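You operate a simulated robot arm through the tools that you are given. There is no shell and no other tool.

Carry out the task below with a simulated robot arm. There is one attempt and no reset: what you move stays moved.

JOB
Sponge the stain off the box lid in the lane, then stick on the label the yellow slip names.
Fine: use the orange sponge and put it back; the box stays shut. What is to be rubbed or washed off counts as gone when no trace of it is left.

It is judged by the outcome, as a careful person would: the job done as asked, and still so three seconds after it is handed in. It fails if anything else is knocked over, pushed out of place, dropped, spilled or broken. Lids that push on must go on centred and level and be pressed home; caps that screw on are set level and turned clockwise until they are tight.

ROBOT AND FRAMES
A 7-joint arm with a three-finger gripper, fixed in place. Base frame: the origin is at the foot of the arm, x ahead of it, y to its left, z up; the work surface is at about z = 850. Lengths are in mm, angles in degrees, forces in N, time in s.
Its first joint turns from -166.0 to 166.0 degrees. Payload 2.69 kg.
Tool frame: the origin (TCP) lies between the finger pads and is the grasp point; the fingertips stand 30 mm ahead of it; z points along the fingers, y is the line along which they close. Largest opening 128 mm; the body of the gripper starts 117 mm behind the TCP.
Orientation is that of the tool frame in the base frame, as a unit quaternion [x, y, z, w]. With the fingers straight down and closing along the base's y, the tool's x points along the base's -x, its y along +y and its z along -z.

CONTROLS
- The arm moves only by the tool apply_moves. Its argument "commands" is a list of rows, each a list of 7 numbers: the shift along the tool's x, y, z in mm, then the turn, a rotation vector about the tool's x, y, z in degrees, then the finger opening in mm, from 0 to 128. In form: [[x, y, z, rx, ry, rz, jaw], ...]. A call has 1 to 20 rows; each row shifts and turns the commanded pose from where the row before left it, along the tool's axes as they then stand. Each row takes 0.2 s and may step no farther than 50 mm and 8.6 degrees from the row before; otherwise, or with a gripper value out of range, the whole call is refused. A pose out of reach is approached as far as the arm can. The call stops where the force on the tool passes 40 N (or 10 N more than at its start, if that is more) or the arm is blocked; 0.2 s more then pass. The fingers move at their own pace and stop on an object; they squeeze with about 42 N. The grip force told is the motor's: it shows also when the fingers shut on nothing. Time passes only in rows, and 0.2 s behind the last, so rows that do not move let the fingers close. It gives the time, the measured TCP pose, the force on the tool (base axes), the opening and the grip force at its end, in the units of the frame above (readings bear some noise), with the torque about the TCP (base axes, N m) and any sound that the robot's microphone picked up, and new pictures: "pictures" is both (left out), scene, wrist or none.
- Cameras (640 x 400 px; columns grow to the right, rows downward): "scene" is fixed at [220.2, -499.3, 1695.7]; the picture's right is [0.93, -0.37, 0.00], its down [-0.18, -0.45, -0.87] and it looks along [0.32, 0.81, -0.49] (base axes); focal length 281 px, centre (320, 200). "wrist" rides on the gripper at [58, 54, -131] in the tool frame; the picture's right is [-0.68, 0.74, 0.00], its down [-0.62, -0.57, -0.55] and it looks along [-0.40, -0.37, 0.84] (tool axes); focal length 234 px, centre (320, 200). There is no depth. A picture from a camera that has moved, and an enlarged one, comes with that camera's place and axes in the base frame and with its lens.
- move_column(by): slides the trunk up (or, below 0, down) by that many mm; the arm rides with it, the base frame stays. It gives what a move gives, with no picture.
- enlarge(camera, box): a new picture of the part [left, top, right, bottom] of that camera's present view, enlarged. The clock stands still meanwhile.
- job_done(): hands the job in; it is judged then, once.

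Nothing tells you positions but the pictures and the camera data. Unless the task says otherwise, let go and move clear before handing in.

The tools are called after "Emit:" as a command line: name --pt "numbers of a row" for each row, then --argument value for the rest, lists and objects as JSON in quotes. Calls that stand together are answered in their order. apply_moves: Moves the arm, as the interface text tells. Its arguments: {"type":"object","properties":{"commands":{"type":"array","items":{"type":"array","items":{"type":"number"}}},"pictures":{"type":"string","enum":["both","scene","wrist","none"]}},"required":["commands"]} The other tools are called the same way: move_column (by) slides the trunk up or down; enlarge (camera, box) takes an enlarged picture of a part of a camera's view; job_done () hands the job in.

At the start:

```text
time_s: 0.0
position: [662.9, -62.5, 1590.1]
tool_rot: [0.0, 1.0, 0.0, 0.0]
force: [0.5, -0.2, 0.5]
ft_torque: [-0.02, 0.0, 0.0]
gripper_width: 127.9
gripper_force: 0.1
trunk travel left (down, up): [-200.0, 150.0]
```

scene: 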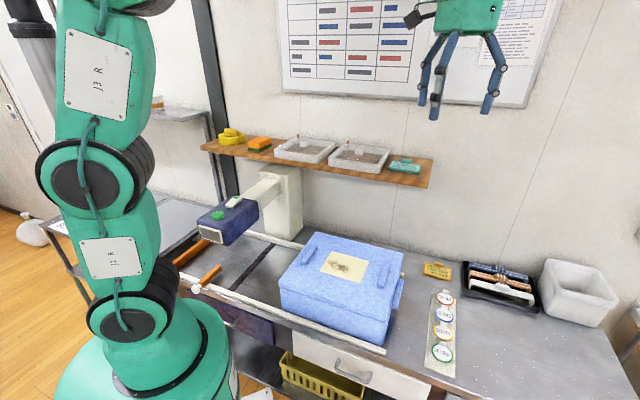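
wrist: 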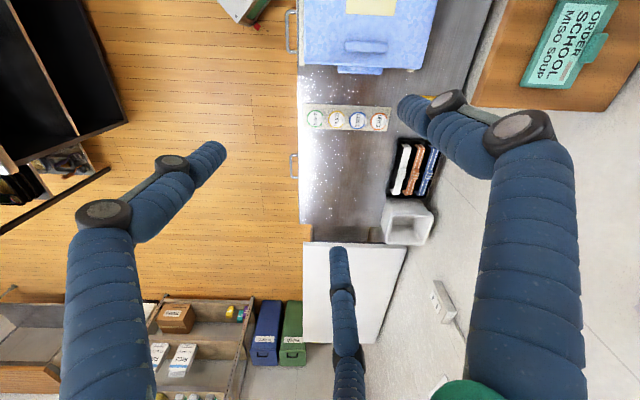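

I see a blue box in the lane with a stained yellowish patch, a shelf with sponges, a label strip, and a slip. I'll enlarge several areas before moving.

Emit:
enlarge --camera "scene" --box '[190, 115, 350, 215]'

Emit:
enlarge --camera "scene" --box '[270, 220, 430, 320]'

Emit:
enlarge --camera "scene" --box '[410, 250, 570, 375]'

Emit:
enlarge --camera "scene" --box '[340, 120, 450, 200]'

Emit:
enlarge --camera "wrist" --box '[290, 80, 450, 200]'

Emit:
enlarge --camera "scene" --box '[270, 0, 550, 120]'

```text
4.00 times, centred on (270, 165) of scene
camera zoom: at [220.2, -499.3, 1695.7], right [0.93, -0.37, 0.0], down [-0.18, -0.45, -0.87], along [0.32, 0.81, -0.49], focal length 1124 px, centre (520, 340)
```

zoom: 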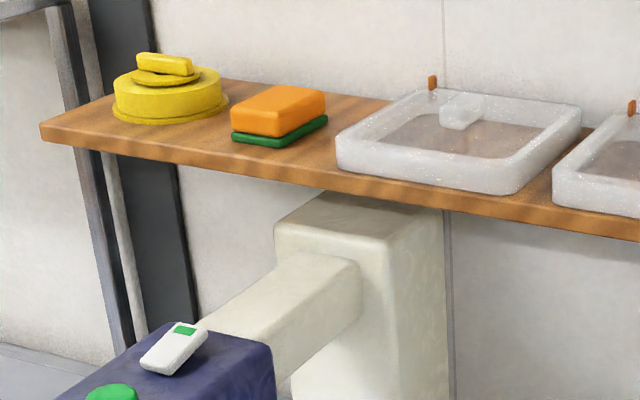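

```text
4.00 times, centred on (350, 270) of scene
camera zoom: at [220.2, -499.3, 1695.7], right [0.93, -0.37, 0.0], down [-0.18, -0.45, -0.87], along [0.32, 0.81, -0.49], focal length 1124 px, centre (200, -80)
```

zoom: 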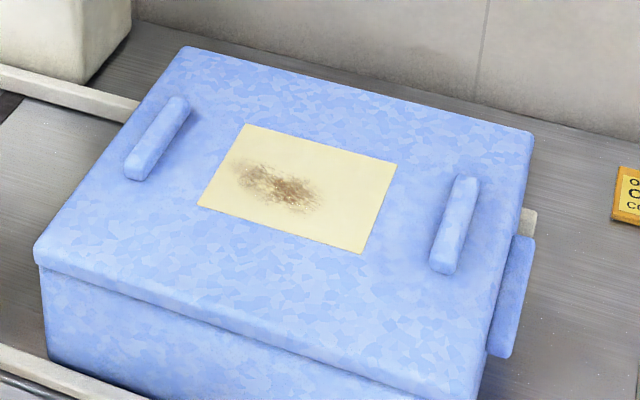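

```text
3.20 times, centred on (490, 312) of scene
camera zoom: at [220.2, -499.3, 1695.7], right [0.93, -0.37, 0.0], down [-0.18, -0.45, -0.87], along [0.32, 0.81, -0.49], focal length 899 px, centre (-224, -160)
```

zoom: 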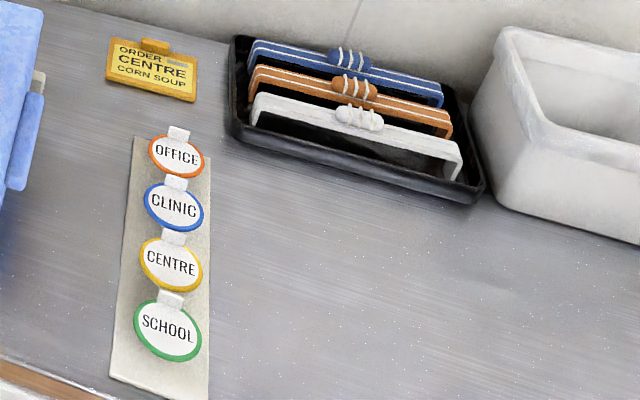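

```text
5.00 times, centred on (395, 160) of scene
camera zoom: at [220.2, -499.3, 1695.7], right [0.93, -0.37, 0.0], down [-0.18, -0.45, -0.87], along [0.32, 0.81, -0.49], focal length 1404 px, centre (-55, 400)
```

zoom: 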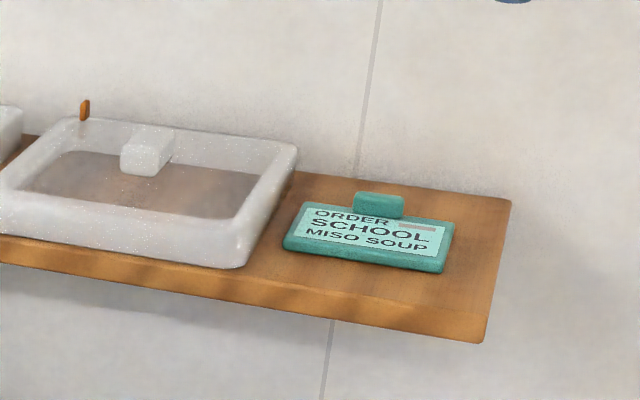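

```text
3.33 times, centred on (370, 140) of wrist
camera zoom: at [604.5, -8.6, 1720.5], right [0.68, 0.74, 0.0], down [0.62, -0.57, 0.55], along [0.4, -0.37, -0.84], focal length 781 px, centre (153, 400)
```

zoom: 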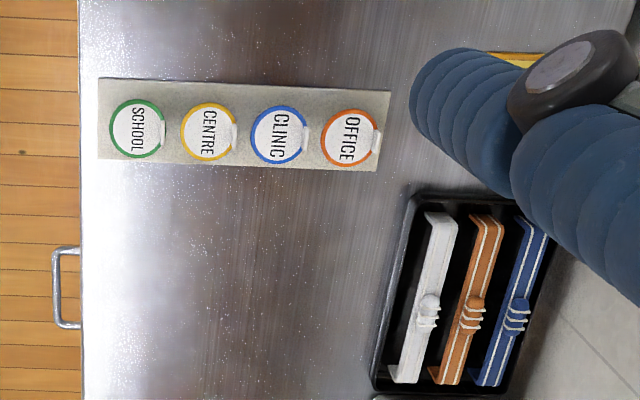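

```text
2.29 times, centred on (410, 60) of scene
camera zoom: at [220.2, -499.3, 1695.7], right [0.93, -0.37, 0.0], down [-0.18, -0.45, -0.87], along [0.32, 0.81, -0.49], focal length 642 px, centre (114, 520)
```

zoom: 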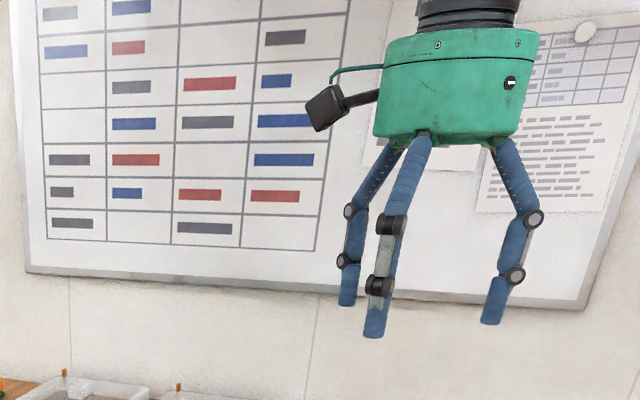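

The yellow slip reads CENTRE, so the yellow-ringed CENTRE label is the one to stick on. The hand seems to show three fingers in the picture, so I'll cycle the fingers in free air to see how they close before going near anything.

Emit:
apply_moves --pt "0 0 0 0 0 0 20" --pt "0 0 0 0 0 0 20" --pt "0 0 0 0 0 0 20"

```text
time_s: 0.8
position: [661.6, -62.7, 1589.6]
tool_rot: [0.0, 1.0, 0.0, 0.0]
force: [0.0, -0.2, 0.5]
ft_torque: [-0.01, -0.05, 0.0]
gripper_width: 19.7
gripper_force: 0.0
trunk travel left (down, up): [-200.0, 150.0]
camera wrist: at [604.5, -8.6, 1720.6], right [0.68, 0.74, 0.0], down [0.62, -0.57, 0.55], along [0.4, -0.37, -0.84], focal length 234 px, centre (320, 200)
```

scene: 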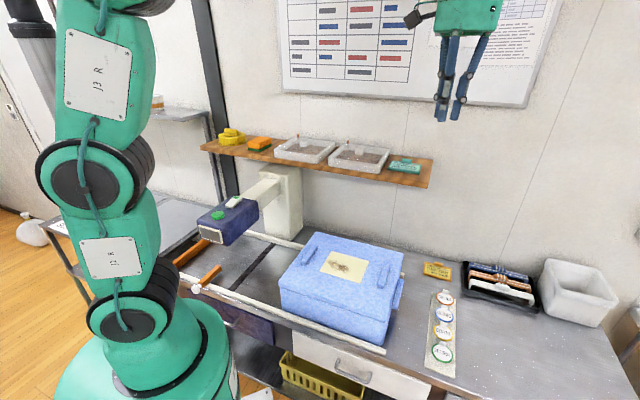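
wrist: 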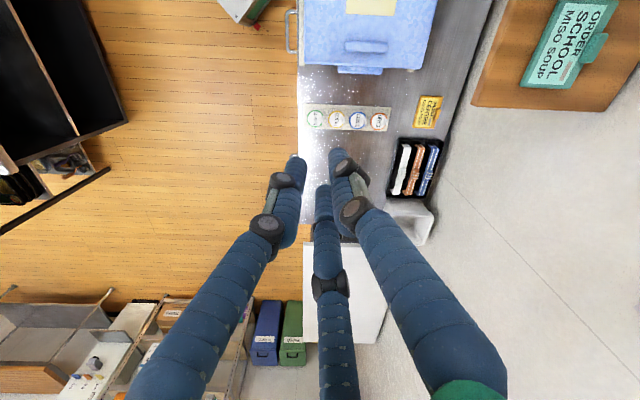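

The fingers converge on the TCP as expected. The whole bench is turned about 45° from the base axes, with the shelf at z≈1290 along the wall. I'll align the tool to it, then travel high over to the sponge for a close view.

Emit:
apply_moves --pt "0 0 0 0 0 -7.5 128" --pt "0 0 0 0 0 -7.5 128" --pt "0 0 0 0 0 -7.5 128" --pt "0 0 0 0 0 -7.5 128" --pt "0 0 0 0 0 -7.5 128" --pt "0 0 0 0 0 -7.5 128"

Emit:
apply_moves --pt "-10 45 0 0 0 0 128" --pt "-10 45 0 0 0 0 128" --pt "-10 45 0 0 0 0 128" --pt "-10 45 0 0 0 0 128" --pt "-10 45 0 0 0 0 128" --pt "-20 45 0 0 0 0 128" --pt "-20 45 0 0 0 0 128" --pt "-20 45 0 0 0 0 128" --pt "-20 45 0 0 0 0 128" --pt "-20 45 0 0 0 0 128" --pt "-20 45 0 0 0 0 128" --pt "-20 45 0 0 0 0 128" --pt "-20 45 0 0 0 0 128"

```text
time_s: 2.2
position: [662.6, -62.7, 1590.4]
tool_rot: [-0.384, 0.923, 0.0, 0.0]
force: [-0.2, 0.4, 0.0]
ft_torque: [-0.02, -0.01, -0.03]
gripper_width: 128.4
gripper_force: 0.0
trunk travel left (down, up): [-200.0, 150.0]
camera wrist: at [583.5, -65.7, 1720.4], right [-0.04, 1.0, 0.0], down [0.84, 0.04, 0.55], along [0.55, 0.02, -0.84], focal length 234 px, centre (320, 200)
```

scene: 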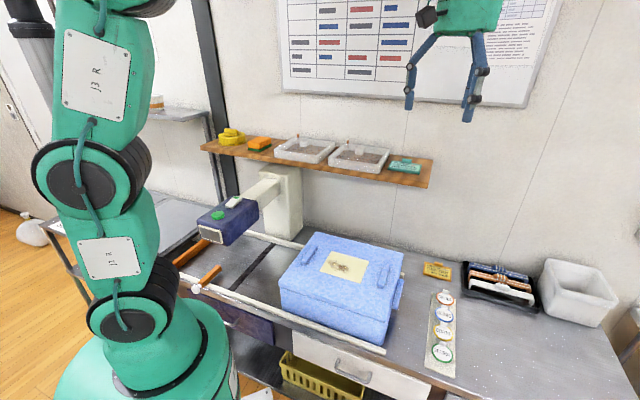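
wrist: 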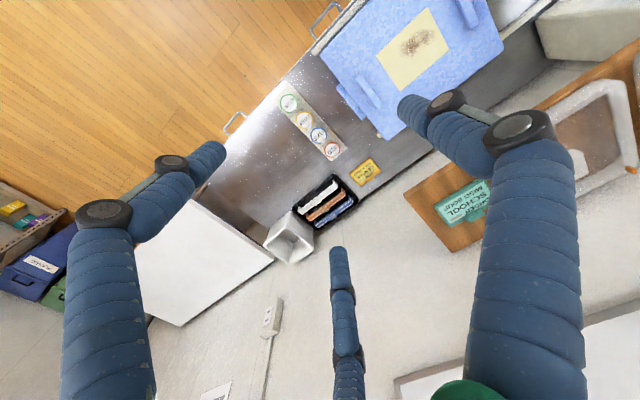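

```text
time_s: 5.0
position: [400.0, 503.7, 1589.6]
tool_rot: [-0.382, 0.924, 0.0, 0.0]
force: [-0.5, 0.2, 0.8]
ft_torque: [-0.04, 0.01, 0.0]
gripper_width: 127.9
gripper_force: 0.2
trunk travel left (down, up): [-200.0, 150.0]
camera wrist: at [320.0, 501.0, 1720.1], right [-0.04, 1.0, 0.0], down [0.84, 0.04, 0.55], along [0.55, 0.02, -0.84], focal length 234 px, centre (320, 200)
```

scene: 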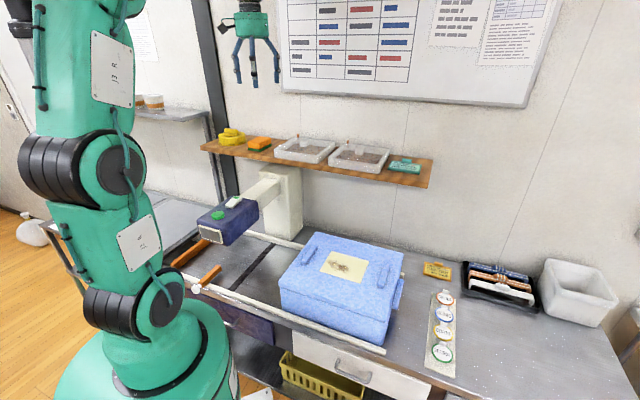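
wrist: 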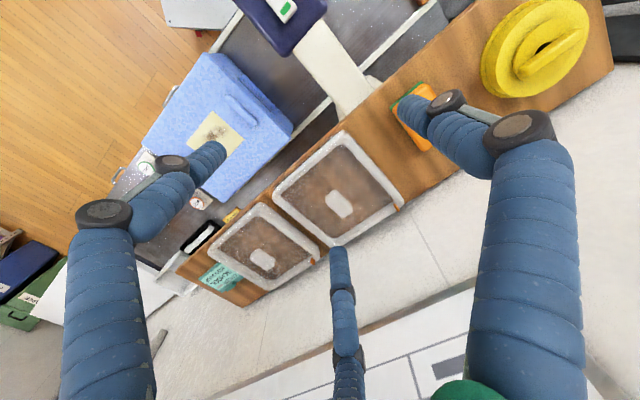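

The sponge is near (408, 665) but hidden behind a finger. I'll close the fingers to look past them and lower somewhat.

Emit:
apply_moves --pt "0 0 40 0 0 0 10" --pt "0 0 40 0 0 0 10" --pt "0 0 40 0 0 0 10" --pt "0 0 0 0 0 0 10" --pictures "wrist"

Emit:
enlarge --camera "wrist" --box '[340, 0, 640, 190]'

```text
time_s: 6.0
position: [400.1, 501.0, 1469.2]
tool_rot: [-0.383, 0.924, 0.0, 0.0]
force: [-0.6, 0.4, -0.3]
ft_torque: [-0.05, 0.04, 0.03]
gripper_width: 9.9
gripper_force: 0.0
trunk travel left (down, up): [-200.0, 150.0]
camera wrist: at [319.7, 498.4, 1599.8], right [-0.04, 1.0, 0.0], down [0.84, 0.04, 0.55], along [0.55, 0.02, -0.84], focal length 234 px, centre (320, 200)
```

wrist: 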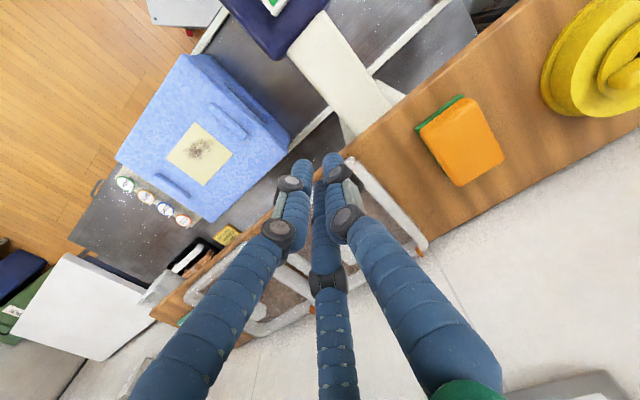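

```text
2.11 times, centred on (490, 95) of wrist
camera zoom: at [319.7, 498.4, 1599.8], right [-0.04, 1.0, 0.0], down [0.84, 0.04, 0.55], along [0.55, 0.02, -0.84], focal length 493 px, centre (-38, 421)
```

zoom: 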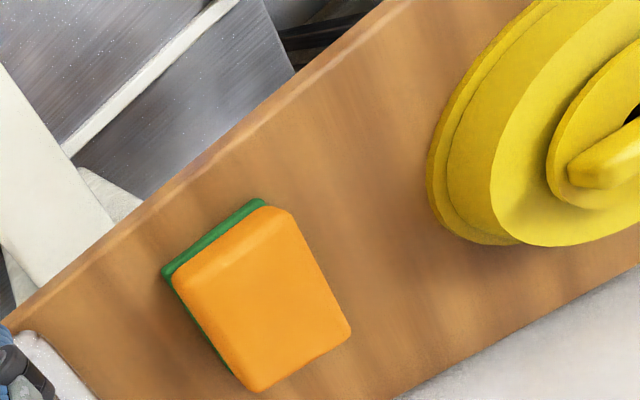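

The sponge is centred near (416, 681), about 58 mm along the shelf by 87 mm deep, square to the shelf. I'll move above it with the fingers open and check alignment from closer.

Emit:
apply_moves --pt "-34.6 29 0 0 0 0 128" --pt "-34.6 29 0 0 0 0 128" --pt "-34.6 29 0 0 0 0 128" --pt "-34.7 29 0 0 0 0 128" --pt "0 0 35 0 0 0 128" --pt "0 0 35 0 0 0 128"

Emit:
enlarge --camera "wrist" --box '[220, 70, 420, 230]'

Emit:
enlarge --camera "scene" --box '[210, 80, 310, 160]'

```text
time_s: 7.4
position: [415.3, 678.4, 1400.8]
tool_rot: [-0.382, 0.924, 0.0, 0.0]
force: [0.0, -0.2, 0.2]
ft_torque: [0.09, 0.03, 0.0]
gripper_width: 128.0
gripper_force: 0.1
trunk travel left (down, up): [-200.0, 150.0]
camera wrist: at [334.7, 674.6, 1531.4], right [-0.04, 1.0, 0.0], down [0.84, 0.03, 0.55], along [0.55, 0.02, -0.84], focal length 234 px, centre (320, 200)
```

scene: 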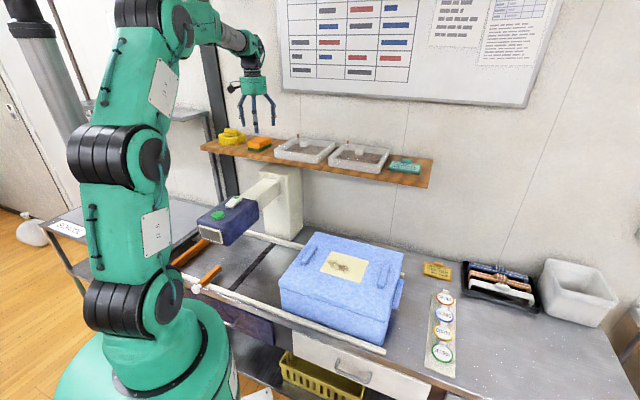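
wrist: 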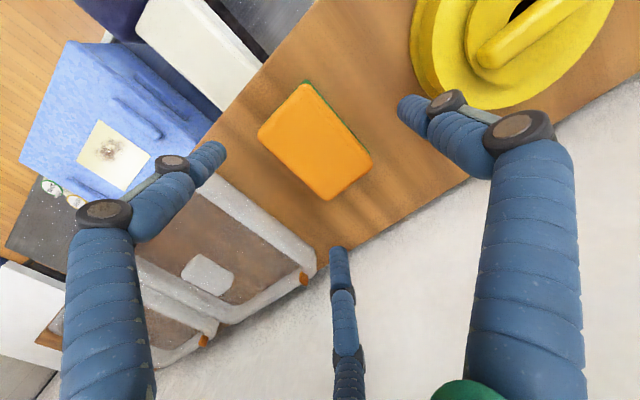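

```text
2.50 times, centred on (320, 150) of wrist
camera zoom: at [334.7, 674.6, 1531.4], right [-0.04, 1.0, 0.0], down [0.84, 0.03, 0.55], along [0.55, 0.02, -0.84], focal length 585 px, centre (320, 325)
```

zoom: 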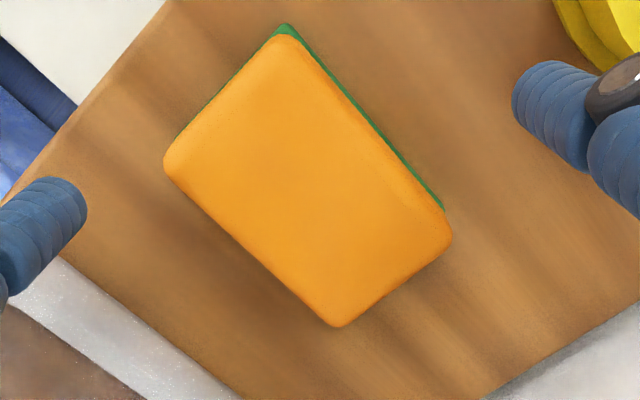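

```text
5.00 times, centred on (260, 120) of scene
camera zoom: at [220.2, -499.3, 1695.7], right [0.93, -0.37, 0.0], down [-0.18, -0.45, -0.87], along [0.32, 0.81, -0.49], focal length 1404 px, centre (620, 600)
```

zoom: 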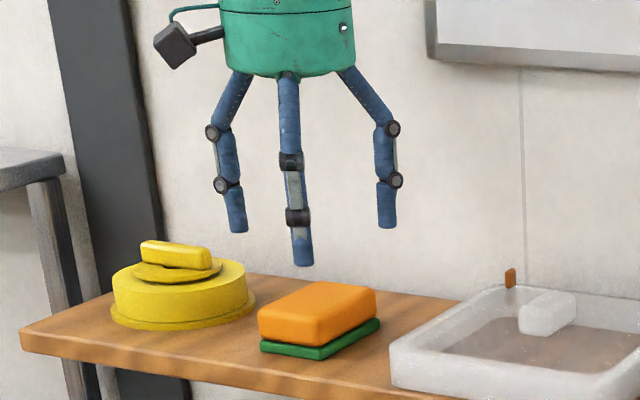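

The tool is now centred over the sponge (top z≈1331, 63×93 mm). I'll lower until the tips sit just above the green pad and close.

Emit:
apply_moves --pt "3 0 25 0 0 0 128" --pt "0 0 25 0 0 0 128" --pt "0 0 15 0 0 0 128" --pt "0 0 0 0 0 0 128"

```text
time_s: 8.4
position: [413.8, 678.8, 1335.2]
tool_rot: [-0.384, 0.924, 0.0, 0.0]
force: [-0.2, -0.1, 0.2]
ft_torque: [0.02, 0.03, -0.01]
gripper_width: 128.2
gripper_force: 0.0
trunk travel left (down, up): [-200.0, 150.0]
camera wrist: at [333.9, 675.0, 1466.2], right [-0.04, 1.0, 0.0], down [0.84, 0.04, 0.55], along [0.55, 0.02, -0.84], focal length 234 px, centre (320, 200)
```

scene: 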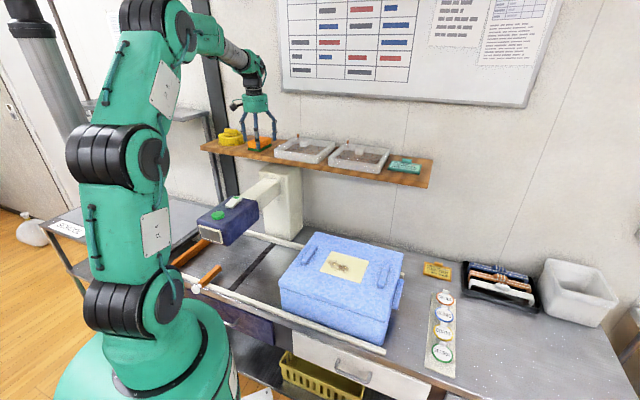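
wrist: 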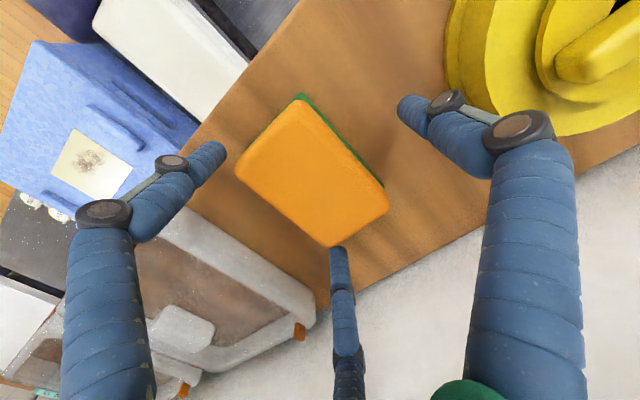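

Aligned. Closing on the sponge.

Emit:
apply_moves --pt "0 0 0 0 0 0 40" --pt "0 0 0 0 0 0 40" --pt "0 0 0 0 0 0 40"

Emit:
enlarge --camera "scene" --box '[210, 80, 310, 160]'

```text
time_s: 9.2
position: [413.2, 676.6, 1336.2]
tool_rot: [-0.383, 0.924, 0.0, 0.001]
force: [2.5, -2.2, 6.5]
ft_torque: [-0.27, -0.14, -0.02]
gripper_width: 108.6
gripper_force: 42.8
trunk travel left (down, up): [-200.0, 150.0]
camera wrist: at [334.0, 674.6, 1467.1], right [-0.04, 1.0, 0.0], down [0.84, 0.03, 0.55], along [0.55, 0.02, -0.84], focal length 234 px, centre (320, 200)
```

scene: 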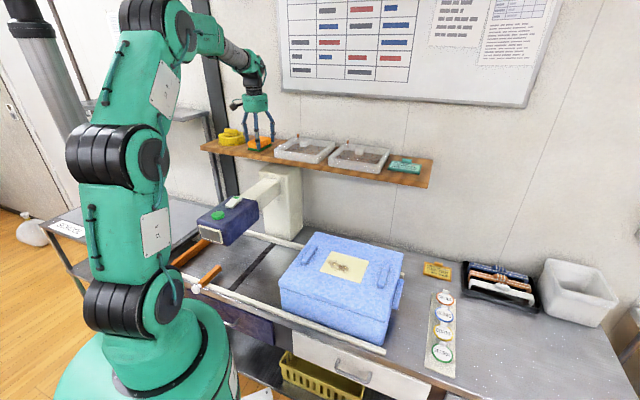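
wrist: 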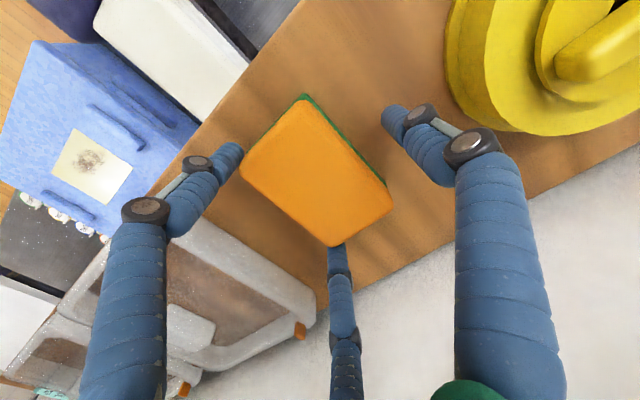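

```text
5.00 times, centred on (260, 120) of scene
camera zoom: at [220.2, -499.3, 1695.7], right [0.93, -0.37, 0.0], down [-0.18, -0.45, -0.87], along [0.32, 0.81, -0.49], focal length 1404 px, centre (620, 600)
```

zoom: 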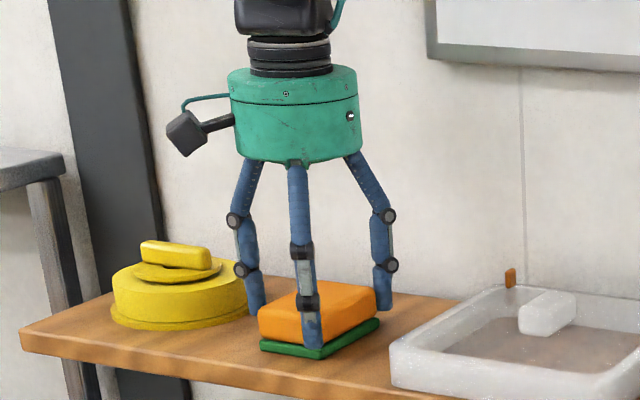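

The hand physically closes three fingers centrically (it stopped at 108 mm on the sponge's corners, with the left finger not touching). I'll reopen and shift the hand about 15 mm to the right, so two fingers bear on the sponge's right face and one on its left.

Emit:
apply_moves --pt "0 0 0 0 0 0 128" --pt "0 0 0 0 0 0 128" --pt "0 -8 0 0 0 0 128" --pt "0 -8 0 0 0 0 128" --pt "0 0 0 0 0 0 128"

Emit:
apply_moves --pt "0 0 0 0 0 0 60" --pt "0 0 0 0 0 0 60" --pt "0 0 0 0 0 0 60" --pt "0 0 0 0 0 0 60"

Emit:
enlarge --camera "scene" --box '[210, 80, 310, 160]'

```text
time_s: 10.4
position: [424.6, 667.0, 1335.0]
tool_rot: [-0.383, 0.924, 0.0, 0.0]
force: [0.5, -0.4, -0.2]
ft_torque: [0.01, 0.05, -0.04]
gripper_width: 128.1
gripper_force: 0.1
trunk travel left (down, up): [-200.0, 150.0]
camera wrist: at [345.1, 664.0, 1465.5], right [-0.04, 1.0, 0.0], down [0.84, 0.04, 0.55], along [0.55, 0.02, -0.84], focal length 234 px, centre (320, 200)
```

scene: 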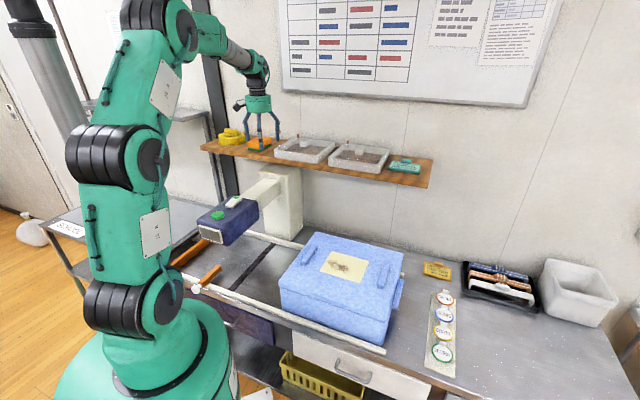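
wrist: 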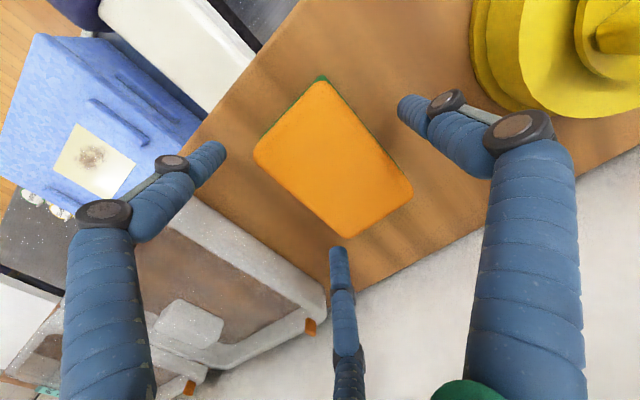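

```text
time_s: 11.4
position: [424.6, 666.1, 1335.9]
tool_rot: [-0.383, 0.924, 0.002, 0.001]
force: [-1.9, 1.6, 11.1]
ft_torque: [0.12, 0.19, 0.14]
gripper_width: 85.0
gripper_force: 41.8
trunk travel left (down, up): [-200.0, 150.0]
camera wrist: at [344.3, 663.9, 1466.8], right [-0.04, 1.0, 0.0], down [0.83, 0.03, 0.55], along [0.55, 0.02, -0.84], focal length 234 px, centre (320, 200)
```

scene: 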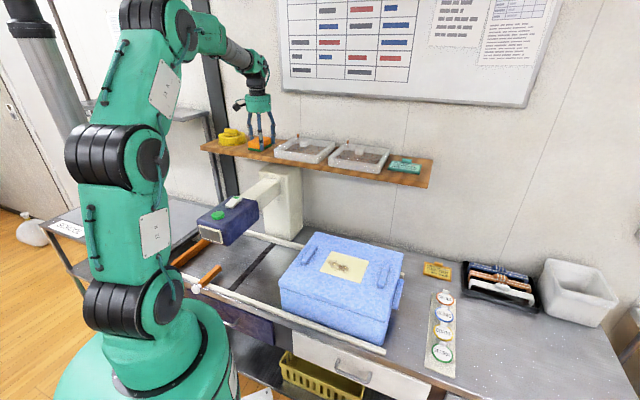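
wrist: 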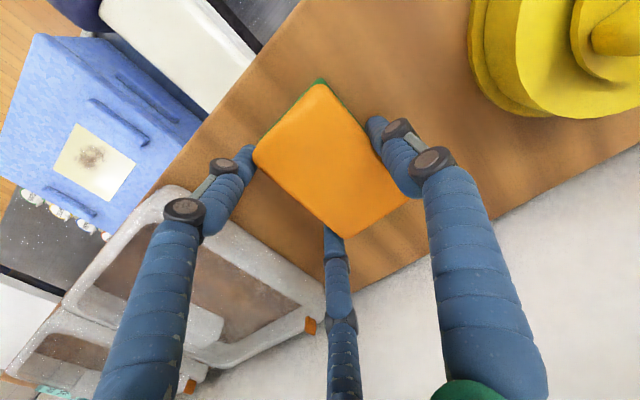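

```text
5.00 times, centred on (260, 120) of scene
camera zoom: at [220.2, -499.3, 1695.7], right [0.93, -0.37, 0.0], down [-0.18, -0.45, -0.87], along [0.32, 0.81, -0.49], focal length 1404 px, centre (620, 600)
```

zoom: 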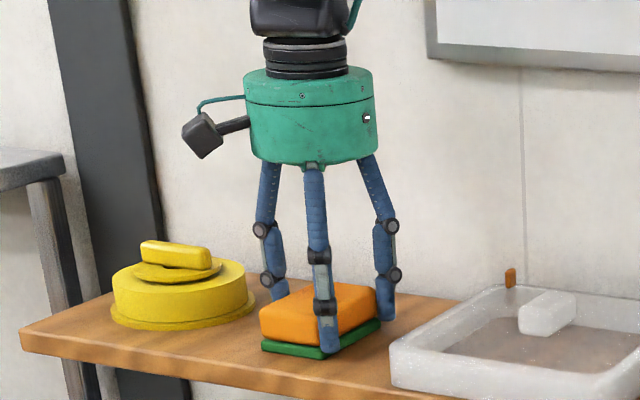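

A firm three-point grip at 85 mm. Lifting slightly to test it.

Emit:
apply_moves --pt "0 0 -10 0 0 0 60" --pt "0 0 -20 0 0 0 60" --pt "0 0 -30 0 0 0 60" --pt "0 0 -30 0 0 0 60" --pt "0 0 0 0 0 0 60"

Emit:
enlarge --camera "scene" --box '[210, 80, 310, 160]'

```text
time_s: 12.6
position: [422.6, 666.7, 1422.8]
tool_rot: [-0.382, 0.924, 0.0, 0.0]
force: [-0.6, -0.1, -0.4]
ft_torque: [0.03, 0.02, 0.02]
gripper_width: 84.9
gripper_force: 42.3
trunk travel left (down, up): [-200.0, 150.0]
camera wrist: at [342.9, 663.6, 1554.1], right [-0.04, 1.0, 0.0], down [0.84, 0.04, 0.55], along [0.55, 0.02, -0.84], focal length 234 px, centre (320, 200)
```

scene: 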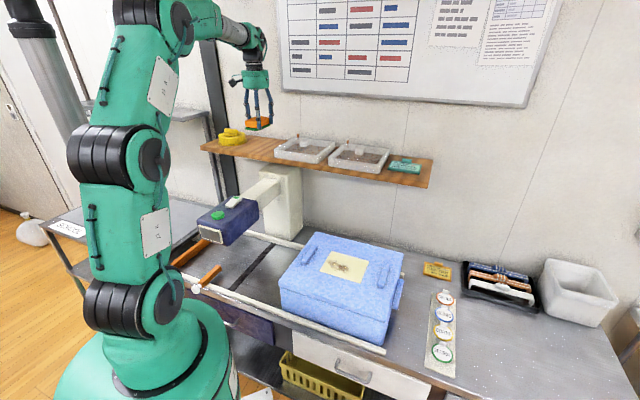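
wrist: 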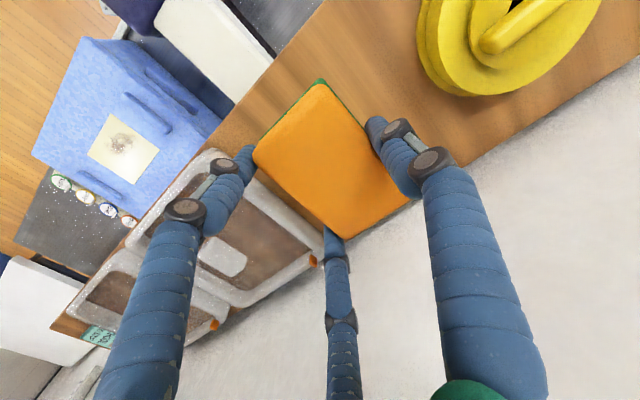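

```text
5.00 times, centred on (260, 120) of scene
camera zoom: at [220.2, -499.3, 1695.7], right [0.93, -0.37, 0.0], down [-0.18, -0.45, -0.87], along [0.32, 0.81, -0.49], focal length 1404 px, centre (620, 600)
```

zoom: 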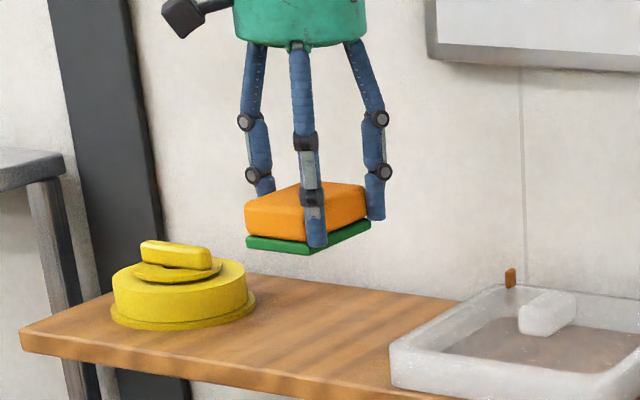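

The sponge is held securely. Triangulation puts the stained patch at about (578, 175) with the lid top near z≈991. I'll carry the sponge over at height and look at the lid.

Emit:
apply_moves --pt "20 0 -40 0 0 0 60" --pt "22 -42.7 0 0 0 0 60" --pt "22 -42.7 0 0 0 0 60" --pt "22 -42.7 0 0 0 0 60" --pt "22 -42.7 0 0 0 0 60" --pt "22 -42.7 0 0 0 0 60" --pt "22 -42.7 0 0 0 0 60" --pt "22 -42.7 0 0 0 0 60" --pt "22 -42.7 0 0 0 0 60" --pt "22 -42.7 0 0 0 0 60" --pt "22 -42.7 0 0 0 0 60" --pt "5 -42.7 0 0 0 0 60" --pt "0 0 45 0 0 0 60" --pt "0 0 45 0 0 0 60" --pt "0 0 45 0 0 0 60"

Emit:
enlarge --camera "scene" --box '[260, 150, 440, 350]'

```text
time_s: 15.8
position: [581.8, 159.9, 1326.0]
tool_rot: [-0.382, 0.924, 0.001, 0.0]
force: [-0.3, 0.1, -0.2]
ft_torque: [-0.03, 0.0, 0.02]
gripper_width: 84.5
gripper_force: 41.8
trunk travel left (down, up): [-200.0, 150.0]
camera wrist: at [501.7, 158.4, 1457.6], right [-0.04, 1.0, 0.0], down [0.84, 0.04, 0.55], along [0.55, 0.02, -0.84], focal length 234 px, centre (320, 200)
```

scene: 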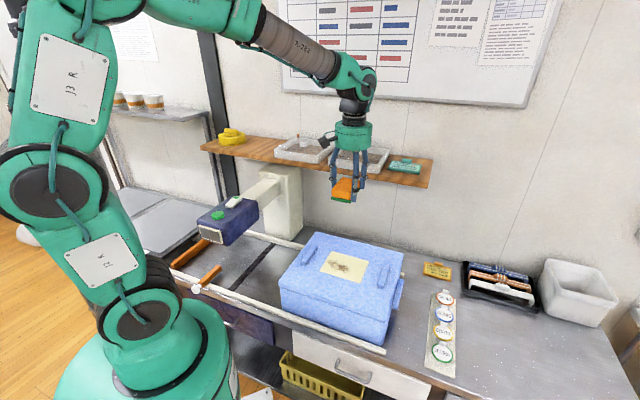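
wrist: 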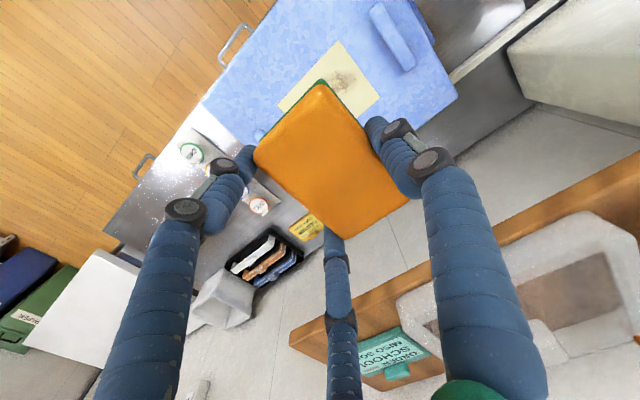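

```text
2.00 times, centred on (350, 250) of scene
camera zoom: at [220.2, -499.3, 1695.7], right [0.93, -0.37, 0.0], down [-0.18, -0.45, -0.87], along [0.32, 0.81, -0.49], focal length 562 px, centre (260, 100)
```

zoom: 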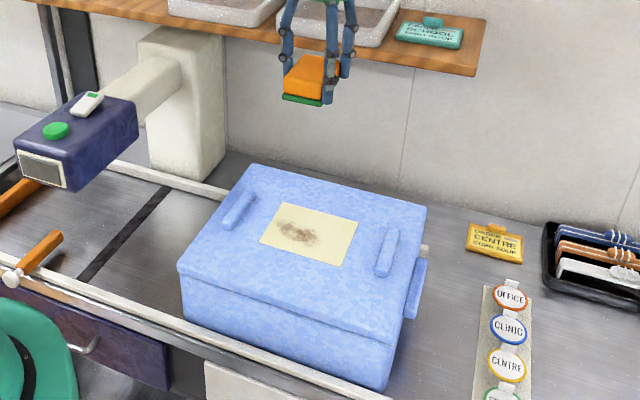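

The patch centre is about (582, 176) with the stain around (560, 195). Next I position over the stain and descend to just above the lid.

Emit:
apply_moves --pt "-10.5 25 0 0 0 0 60" --pt "0 0 45 0 0 0 60" --pt "0 0 45 0 0 0 60" --pt "0 0 45 0 0 0 60" --pt "0 0 45 0 0 0 60" --pt "0 0 45 0 0 0 60" --pt "0 0 30 0 0 0 60" --pt "0 0 0 0 0 0 60"

Emit:
enlarge --camera "scene" --box '[270, 190, 430, 290]'

```text
time_s: 17.6
position: [572.1, 184.9, 1074.5]
tool_rot: [-0.382, 0.924, 0.0, 0.0]
force: [0.7, 0.4, -0.6]
ft_torque: [-0.04, 0.03, -0.04]
gripper_width: 84.7
gripper_force: 41.4
trunk travel left (down, up): [-200.0, 150.0]
camera wrist: at [492.8, 183.1, 1204.0], right [-0.04, 1.0, 0.0], down [0.84, 0.04, 0.55], along [0.55, 0.02, -0.84], focal length 234 px, centre (320, 200)
```

scene: 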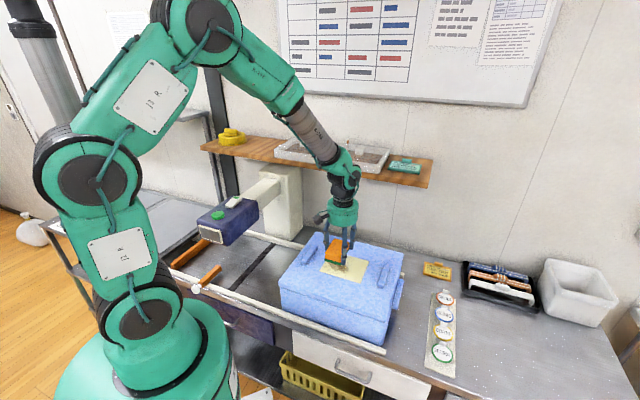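
wrist: 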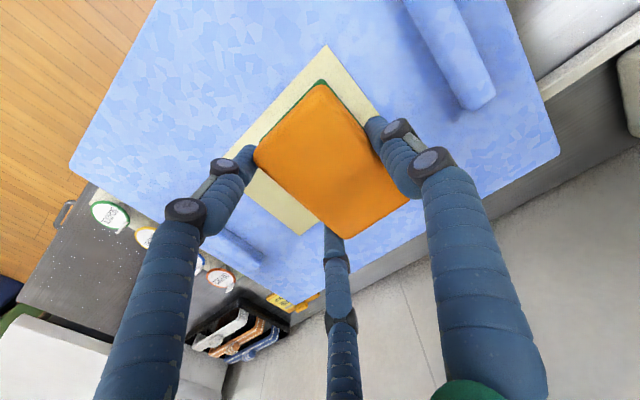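

```text
4.00 times, centred on (350, 240) of scene
camera zoom: at [220.2, -499.3, 1695.7], right [0.93, -0.37, 0.0], down [-0.18, -0.45, -0.87], along [0.32, 0.81, -0.49], focal length 1124 px, centre (200, 40)
```

zoom: 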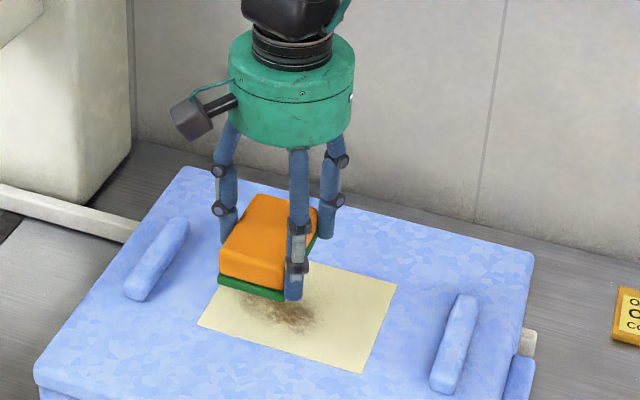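

Sponge hovering about 40 mm above the lid. Descending gently to contact.

Emit:
apply_moves --pt "0 0 20 0 0 0 60" --pt "0 0 10 0 0 0 60" --pt "0 0 0 0 0 0 60" --pictures "scene"

Emit:
enlarge --camera "scene" --box '[300, 220, 400, 290]'

```text
time_s: 18.4
position: [571.1, 185.2, 1046.5]
tool_rot: [-0.382, 0.924, 0.0, 0.001]
force: [-0.1, -0.4, -1.2]
ft_torque: [0.02, 0.0, -0.01]
gripper_width: 84.6
gripper_force: 42.5
trunk travel left (down, up): [-200.0, 150.0]
```

scene: 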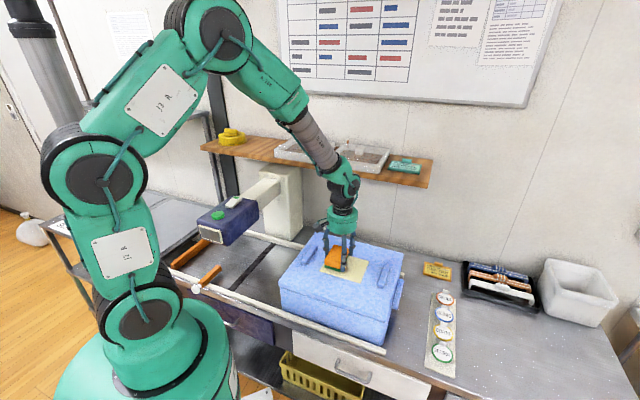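

```text
5.71 times, centred on (350, 255) of scene
camera zoom: at [220.2, -499.3, 1695.7], right [0.93, -0.37, 0.0], down [-0.18, -0.45, -0.87], along [0.32, 0.81, -0.49], focal length 1605 px, centre (149, -114)
```

zoom: 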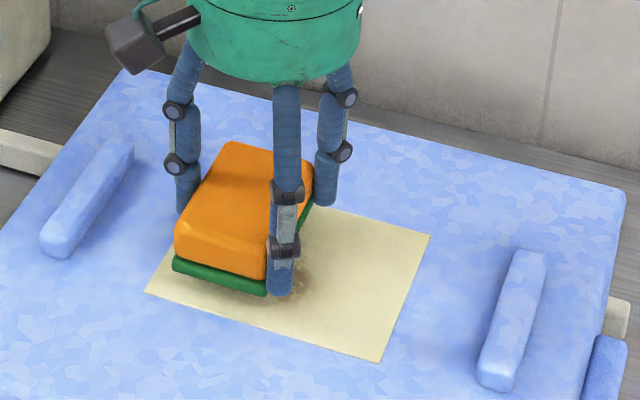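

Emit:
apply_moves --pt "0 0 3 0 0 0 60" --pt "0 0 2 0 0 0 60" --pt "0 0 2 0 0 0 60" --pictures "none"

Emit:
apply_moves --pt "0 0 2 0 0 0 60" --pt "0 0 1 0 0 0 60" --pictures "none"

```text
time_s: 19.2
position: [570.2, 185.9, 1038.4]
tool_rot: [-0.383, 0.924, 0.001, 0.001]
force: [0.7, 0.2, -0.6]
ft_torque: [0.0, -0.02, -0.01]
gripper_width: 84.6
gripper_force: 41.6
trunk travel left (down, up): [-200.0, 150.0]
```

```text
time_s: 19.8
position: [571.2, 185.1, 1034.6]
tool_rot: [-0.383, 0.924, 0.001, -0.001]
force: [0.5, 0.7, -1.0]
ft_torque: [0.03, -0.01, -0.01]
gripper_width: 84.6
gripper_force: 42.1
trunk travel left (down, up): [-200.0, 150.0]
```

No contact yet; continuing down in small steps.

Emit:
apply_moves --pt "0 0 1.5 0 0 0 60" --pt "0 0 1.5 0 0 0 60" --pictures "none"

Emit:
apply_moves --pt "0 0 1.5 0 0 0 60" --pt "0 0 1.5 0 0 0 60" --pictures "none"

Emit:
enlarge --camera "scene" --box '[300, 220, 400, 290]'

```text
time_s: 20.4
position: [571.5, 184.6, 1033.2]
tool_rot: [-0.383, 0.924, 0.0, 0.0]
force: [-1.7, 0.1, 3.7]
ft_torque: [0.02, 0.01, -0.02]
gripper_width: 84.6
gripper_force: 41.9
trunk travel left (down, up): [-200.0, 150.0]
```

```text
time_s: 21.0
position: [572.1, 185.2, 1031.9]
tool_rot: [-0.383, 0.924, 0.0, 0.001]
force: [-8.3, -3.7, 39.2]
ft_torque: [-0.45, 0.79, 0.05]
gripper_width: 84.5
gripper_force: 42.9
trunk travel left (down, up): [-200.0, 150.0]
```

```text
5.71 times, centred on (350, 255) of scene
camera zoom: at [220.2, -499.3, 1695.7], right [0.93, -0.37, 0.0], down [-0.18, -0.45, -0.87], along [0.32, 0.81, -0.49], focal length 1605 px, centre (149, -114)
```

zoom: 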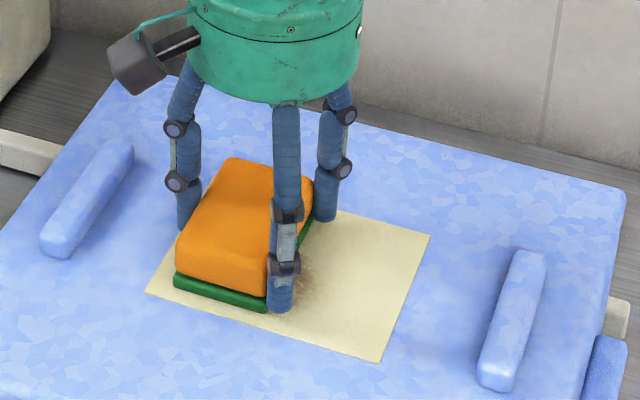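

Contact found at z≈1033 and it is stiff. Backing off to a light press, then a first small stroke.

Emit:
apply_moves --pt "0 0 -1.2 0 0 0 60" --pt "0 0 0 0 0 0 60" --pictures "none"

Emit:
apply_moves --pt "8 0 0 0 0 0 60" --pt "8 0 0 0 0 0 60" --pt "-8 0 0 0 0 0 60" --pt "-8 0 0 0 0 0 60" --pt "-8 0 0 0 0 0 60" --pt "-8 0 0 0 0 0 60" --pt "8 0 0 0 0 0 60" --pt "8 0 0 0 0 0 60"

Emit:
enlarge --camera "scene" --box '[300, 220, 400, 290]'

```text
time_s: 21.6
position: [571.5, 185.8, 1030.7]
tool_rot: [-0.382, 0.924, 0.0, 0.001]
force: [1.6, -1.3, 37.3]
ft_torque: [-0.17, 0.22, 0.03]
gripper_width: 84.8
gripper_force: 41.6
trunk travel left (down, up): [-200.0, 150.0]
```

```text
time_s: 22.3
position: [564.2, 176.4, 1031.7]
tool_rot: [-0.382, 0.924, -0.001, 0.003]
force: [-2.6, 0.2, 13.5]
ft_torque: [-0.22, 0.53, -0.12]
gripper_width: 84.5
gripper_force: 41.9
trunk travel left (down, up): [-200.0, 150.0]
stopped in row 3: the force on the tool passed its limit at 49 N (the readings are from after the stop); the commanded pose is now the measured one
camera wrist: at [484.0, 172.9, 1161.7], right [-0.04, 1.0, 0.0], down [0.83, 0.03, 0.55], along [0.55, 0.02, -0.83], focal length 234 px, centre (320, 200)
```

scene: 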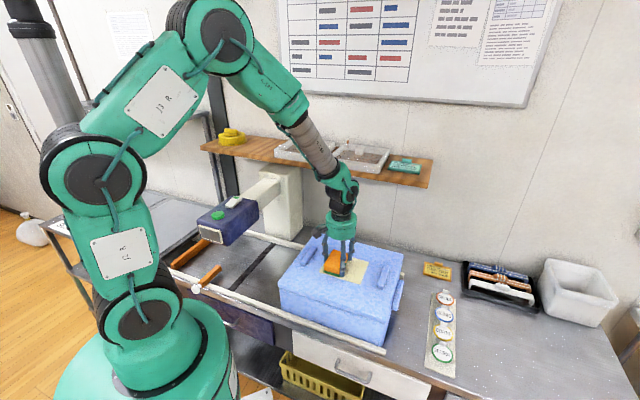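
wrist: 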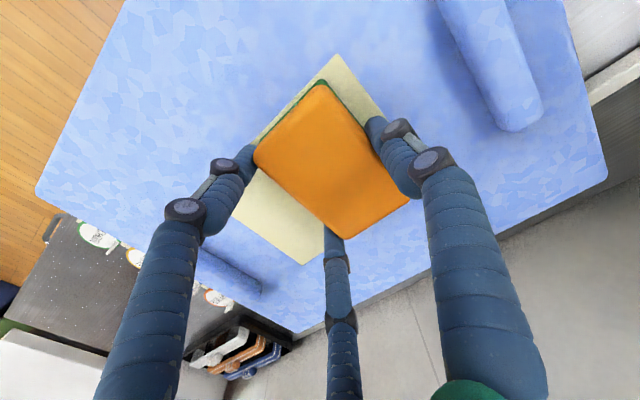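

```text
5.71 times, centred on (350, 255) of scene
camera zoom: at [220.2, -499.3, 1695.7], right [0.93, -0.37, 0.0], down [-0.18, -0.45, -0.87], along [0.32, 0.81, -0.49], focal length 1605 px, centre (149, -114)
```

zoom: 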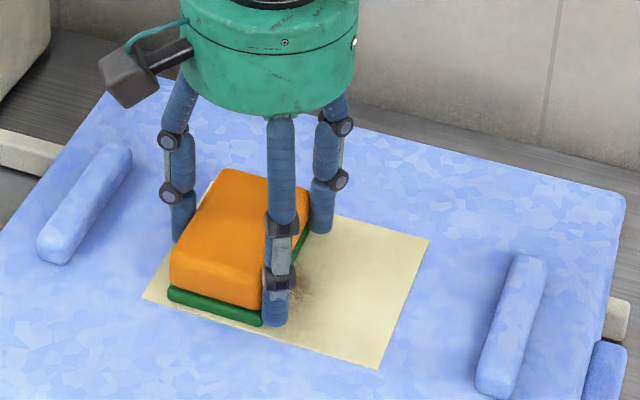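

The box crept a few millimetres under too much pressure. I'll lighten the press before rubbing further.

Emit:
apply_moves --pt "0 0 -0.7 0 0 0 60" --pt "0 0 0 0 0 0 60" --pt "0 0 0 0 0 0 60" --pictures "none"

Emit:
enlarge --camera "scene" --box '[270, 220, 430, 350]'

```text
time_s: 23.1
position: [565.5, 175.7, 1032.9]
tool_rot: [-0.382, 0.924, -0.001, 0.002]
force: [0.1, 2.2, 7.4]
ft_torque: [-0.16, 0.2, 0.01]
gripper_width: 84.5
gripper_force: 42.3
trunk travel left (down, up): [-200.0, 150.0]
```

```text
3.08 times, centred on (350, 285) of scene
camera zoom: at [220.2, -499.3, 1695.7], right [0.93, -0.37, 0.0], down [-0.18, -0.45, -0.87], along [0.32, 0.81, -0.49], focal length 864 px, centre (228, -62)
```

zoom: 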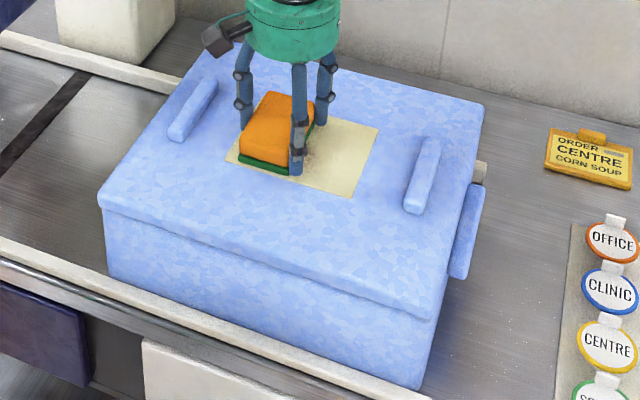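

Light contact (~7 N). Rubbing with small strokes.

Emit:
apply_moves --pt "-8 0 0 0 0 0 60" --pt "-8 0 0 0 0 0 60" --pt "-8 0 0 0 0 0 60" --pt "-8 0 0 0 0 0 60" --pt "8 0 0 0 0 0 60" --pt "8 0 0 0 0 0 60" --pt "8 0 0 0 0 0 60" --pt "8 0 0 0 0 0 60" --pictures "none"

Emit:
enlarge --camera "scene" --box '[300, 220, 400, 290]'

```text
time_s: 24.9
position: [563.7, 174.4, 1031.4]
tool_rot: [-0.382, 0.924, -0.001, 0.003]
force: [0.8, 1.0, 5.9]
ft_torque: [-0.14, 0.17, -0.05]
gripper_width: 84.9
gripper_force: 41.7
trunk travel left (down, up): [-200.0, 150.0]
```

```text
5.71 times, centred on (350, 255) of scene
camera zoom: at [220.2, -499.3, 1695.7], right [0.93, -0.37, 0.0], down [-0.18, -0.45, -0.87], along [0.32, 0.81, -0.49], focal length 1605 px, centre (149, -114)
```

zoom: 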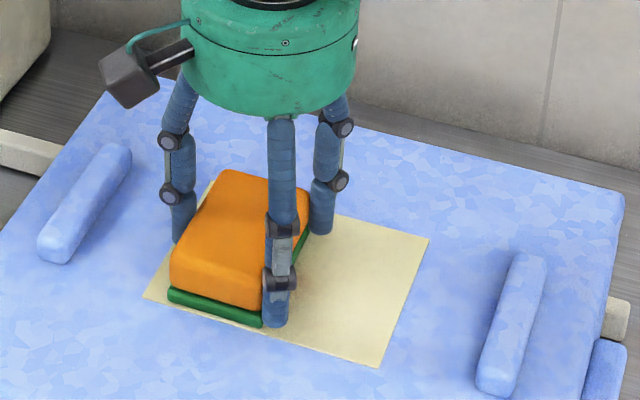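

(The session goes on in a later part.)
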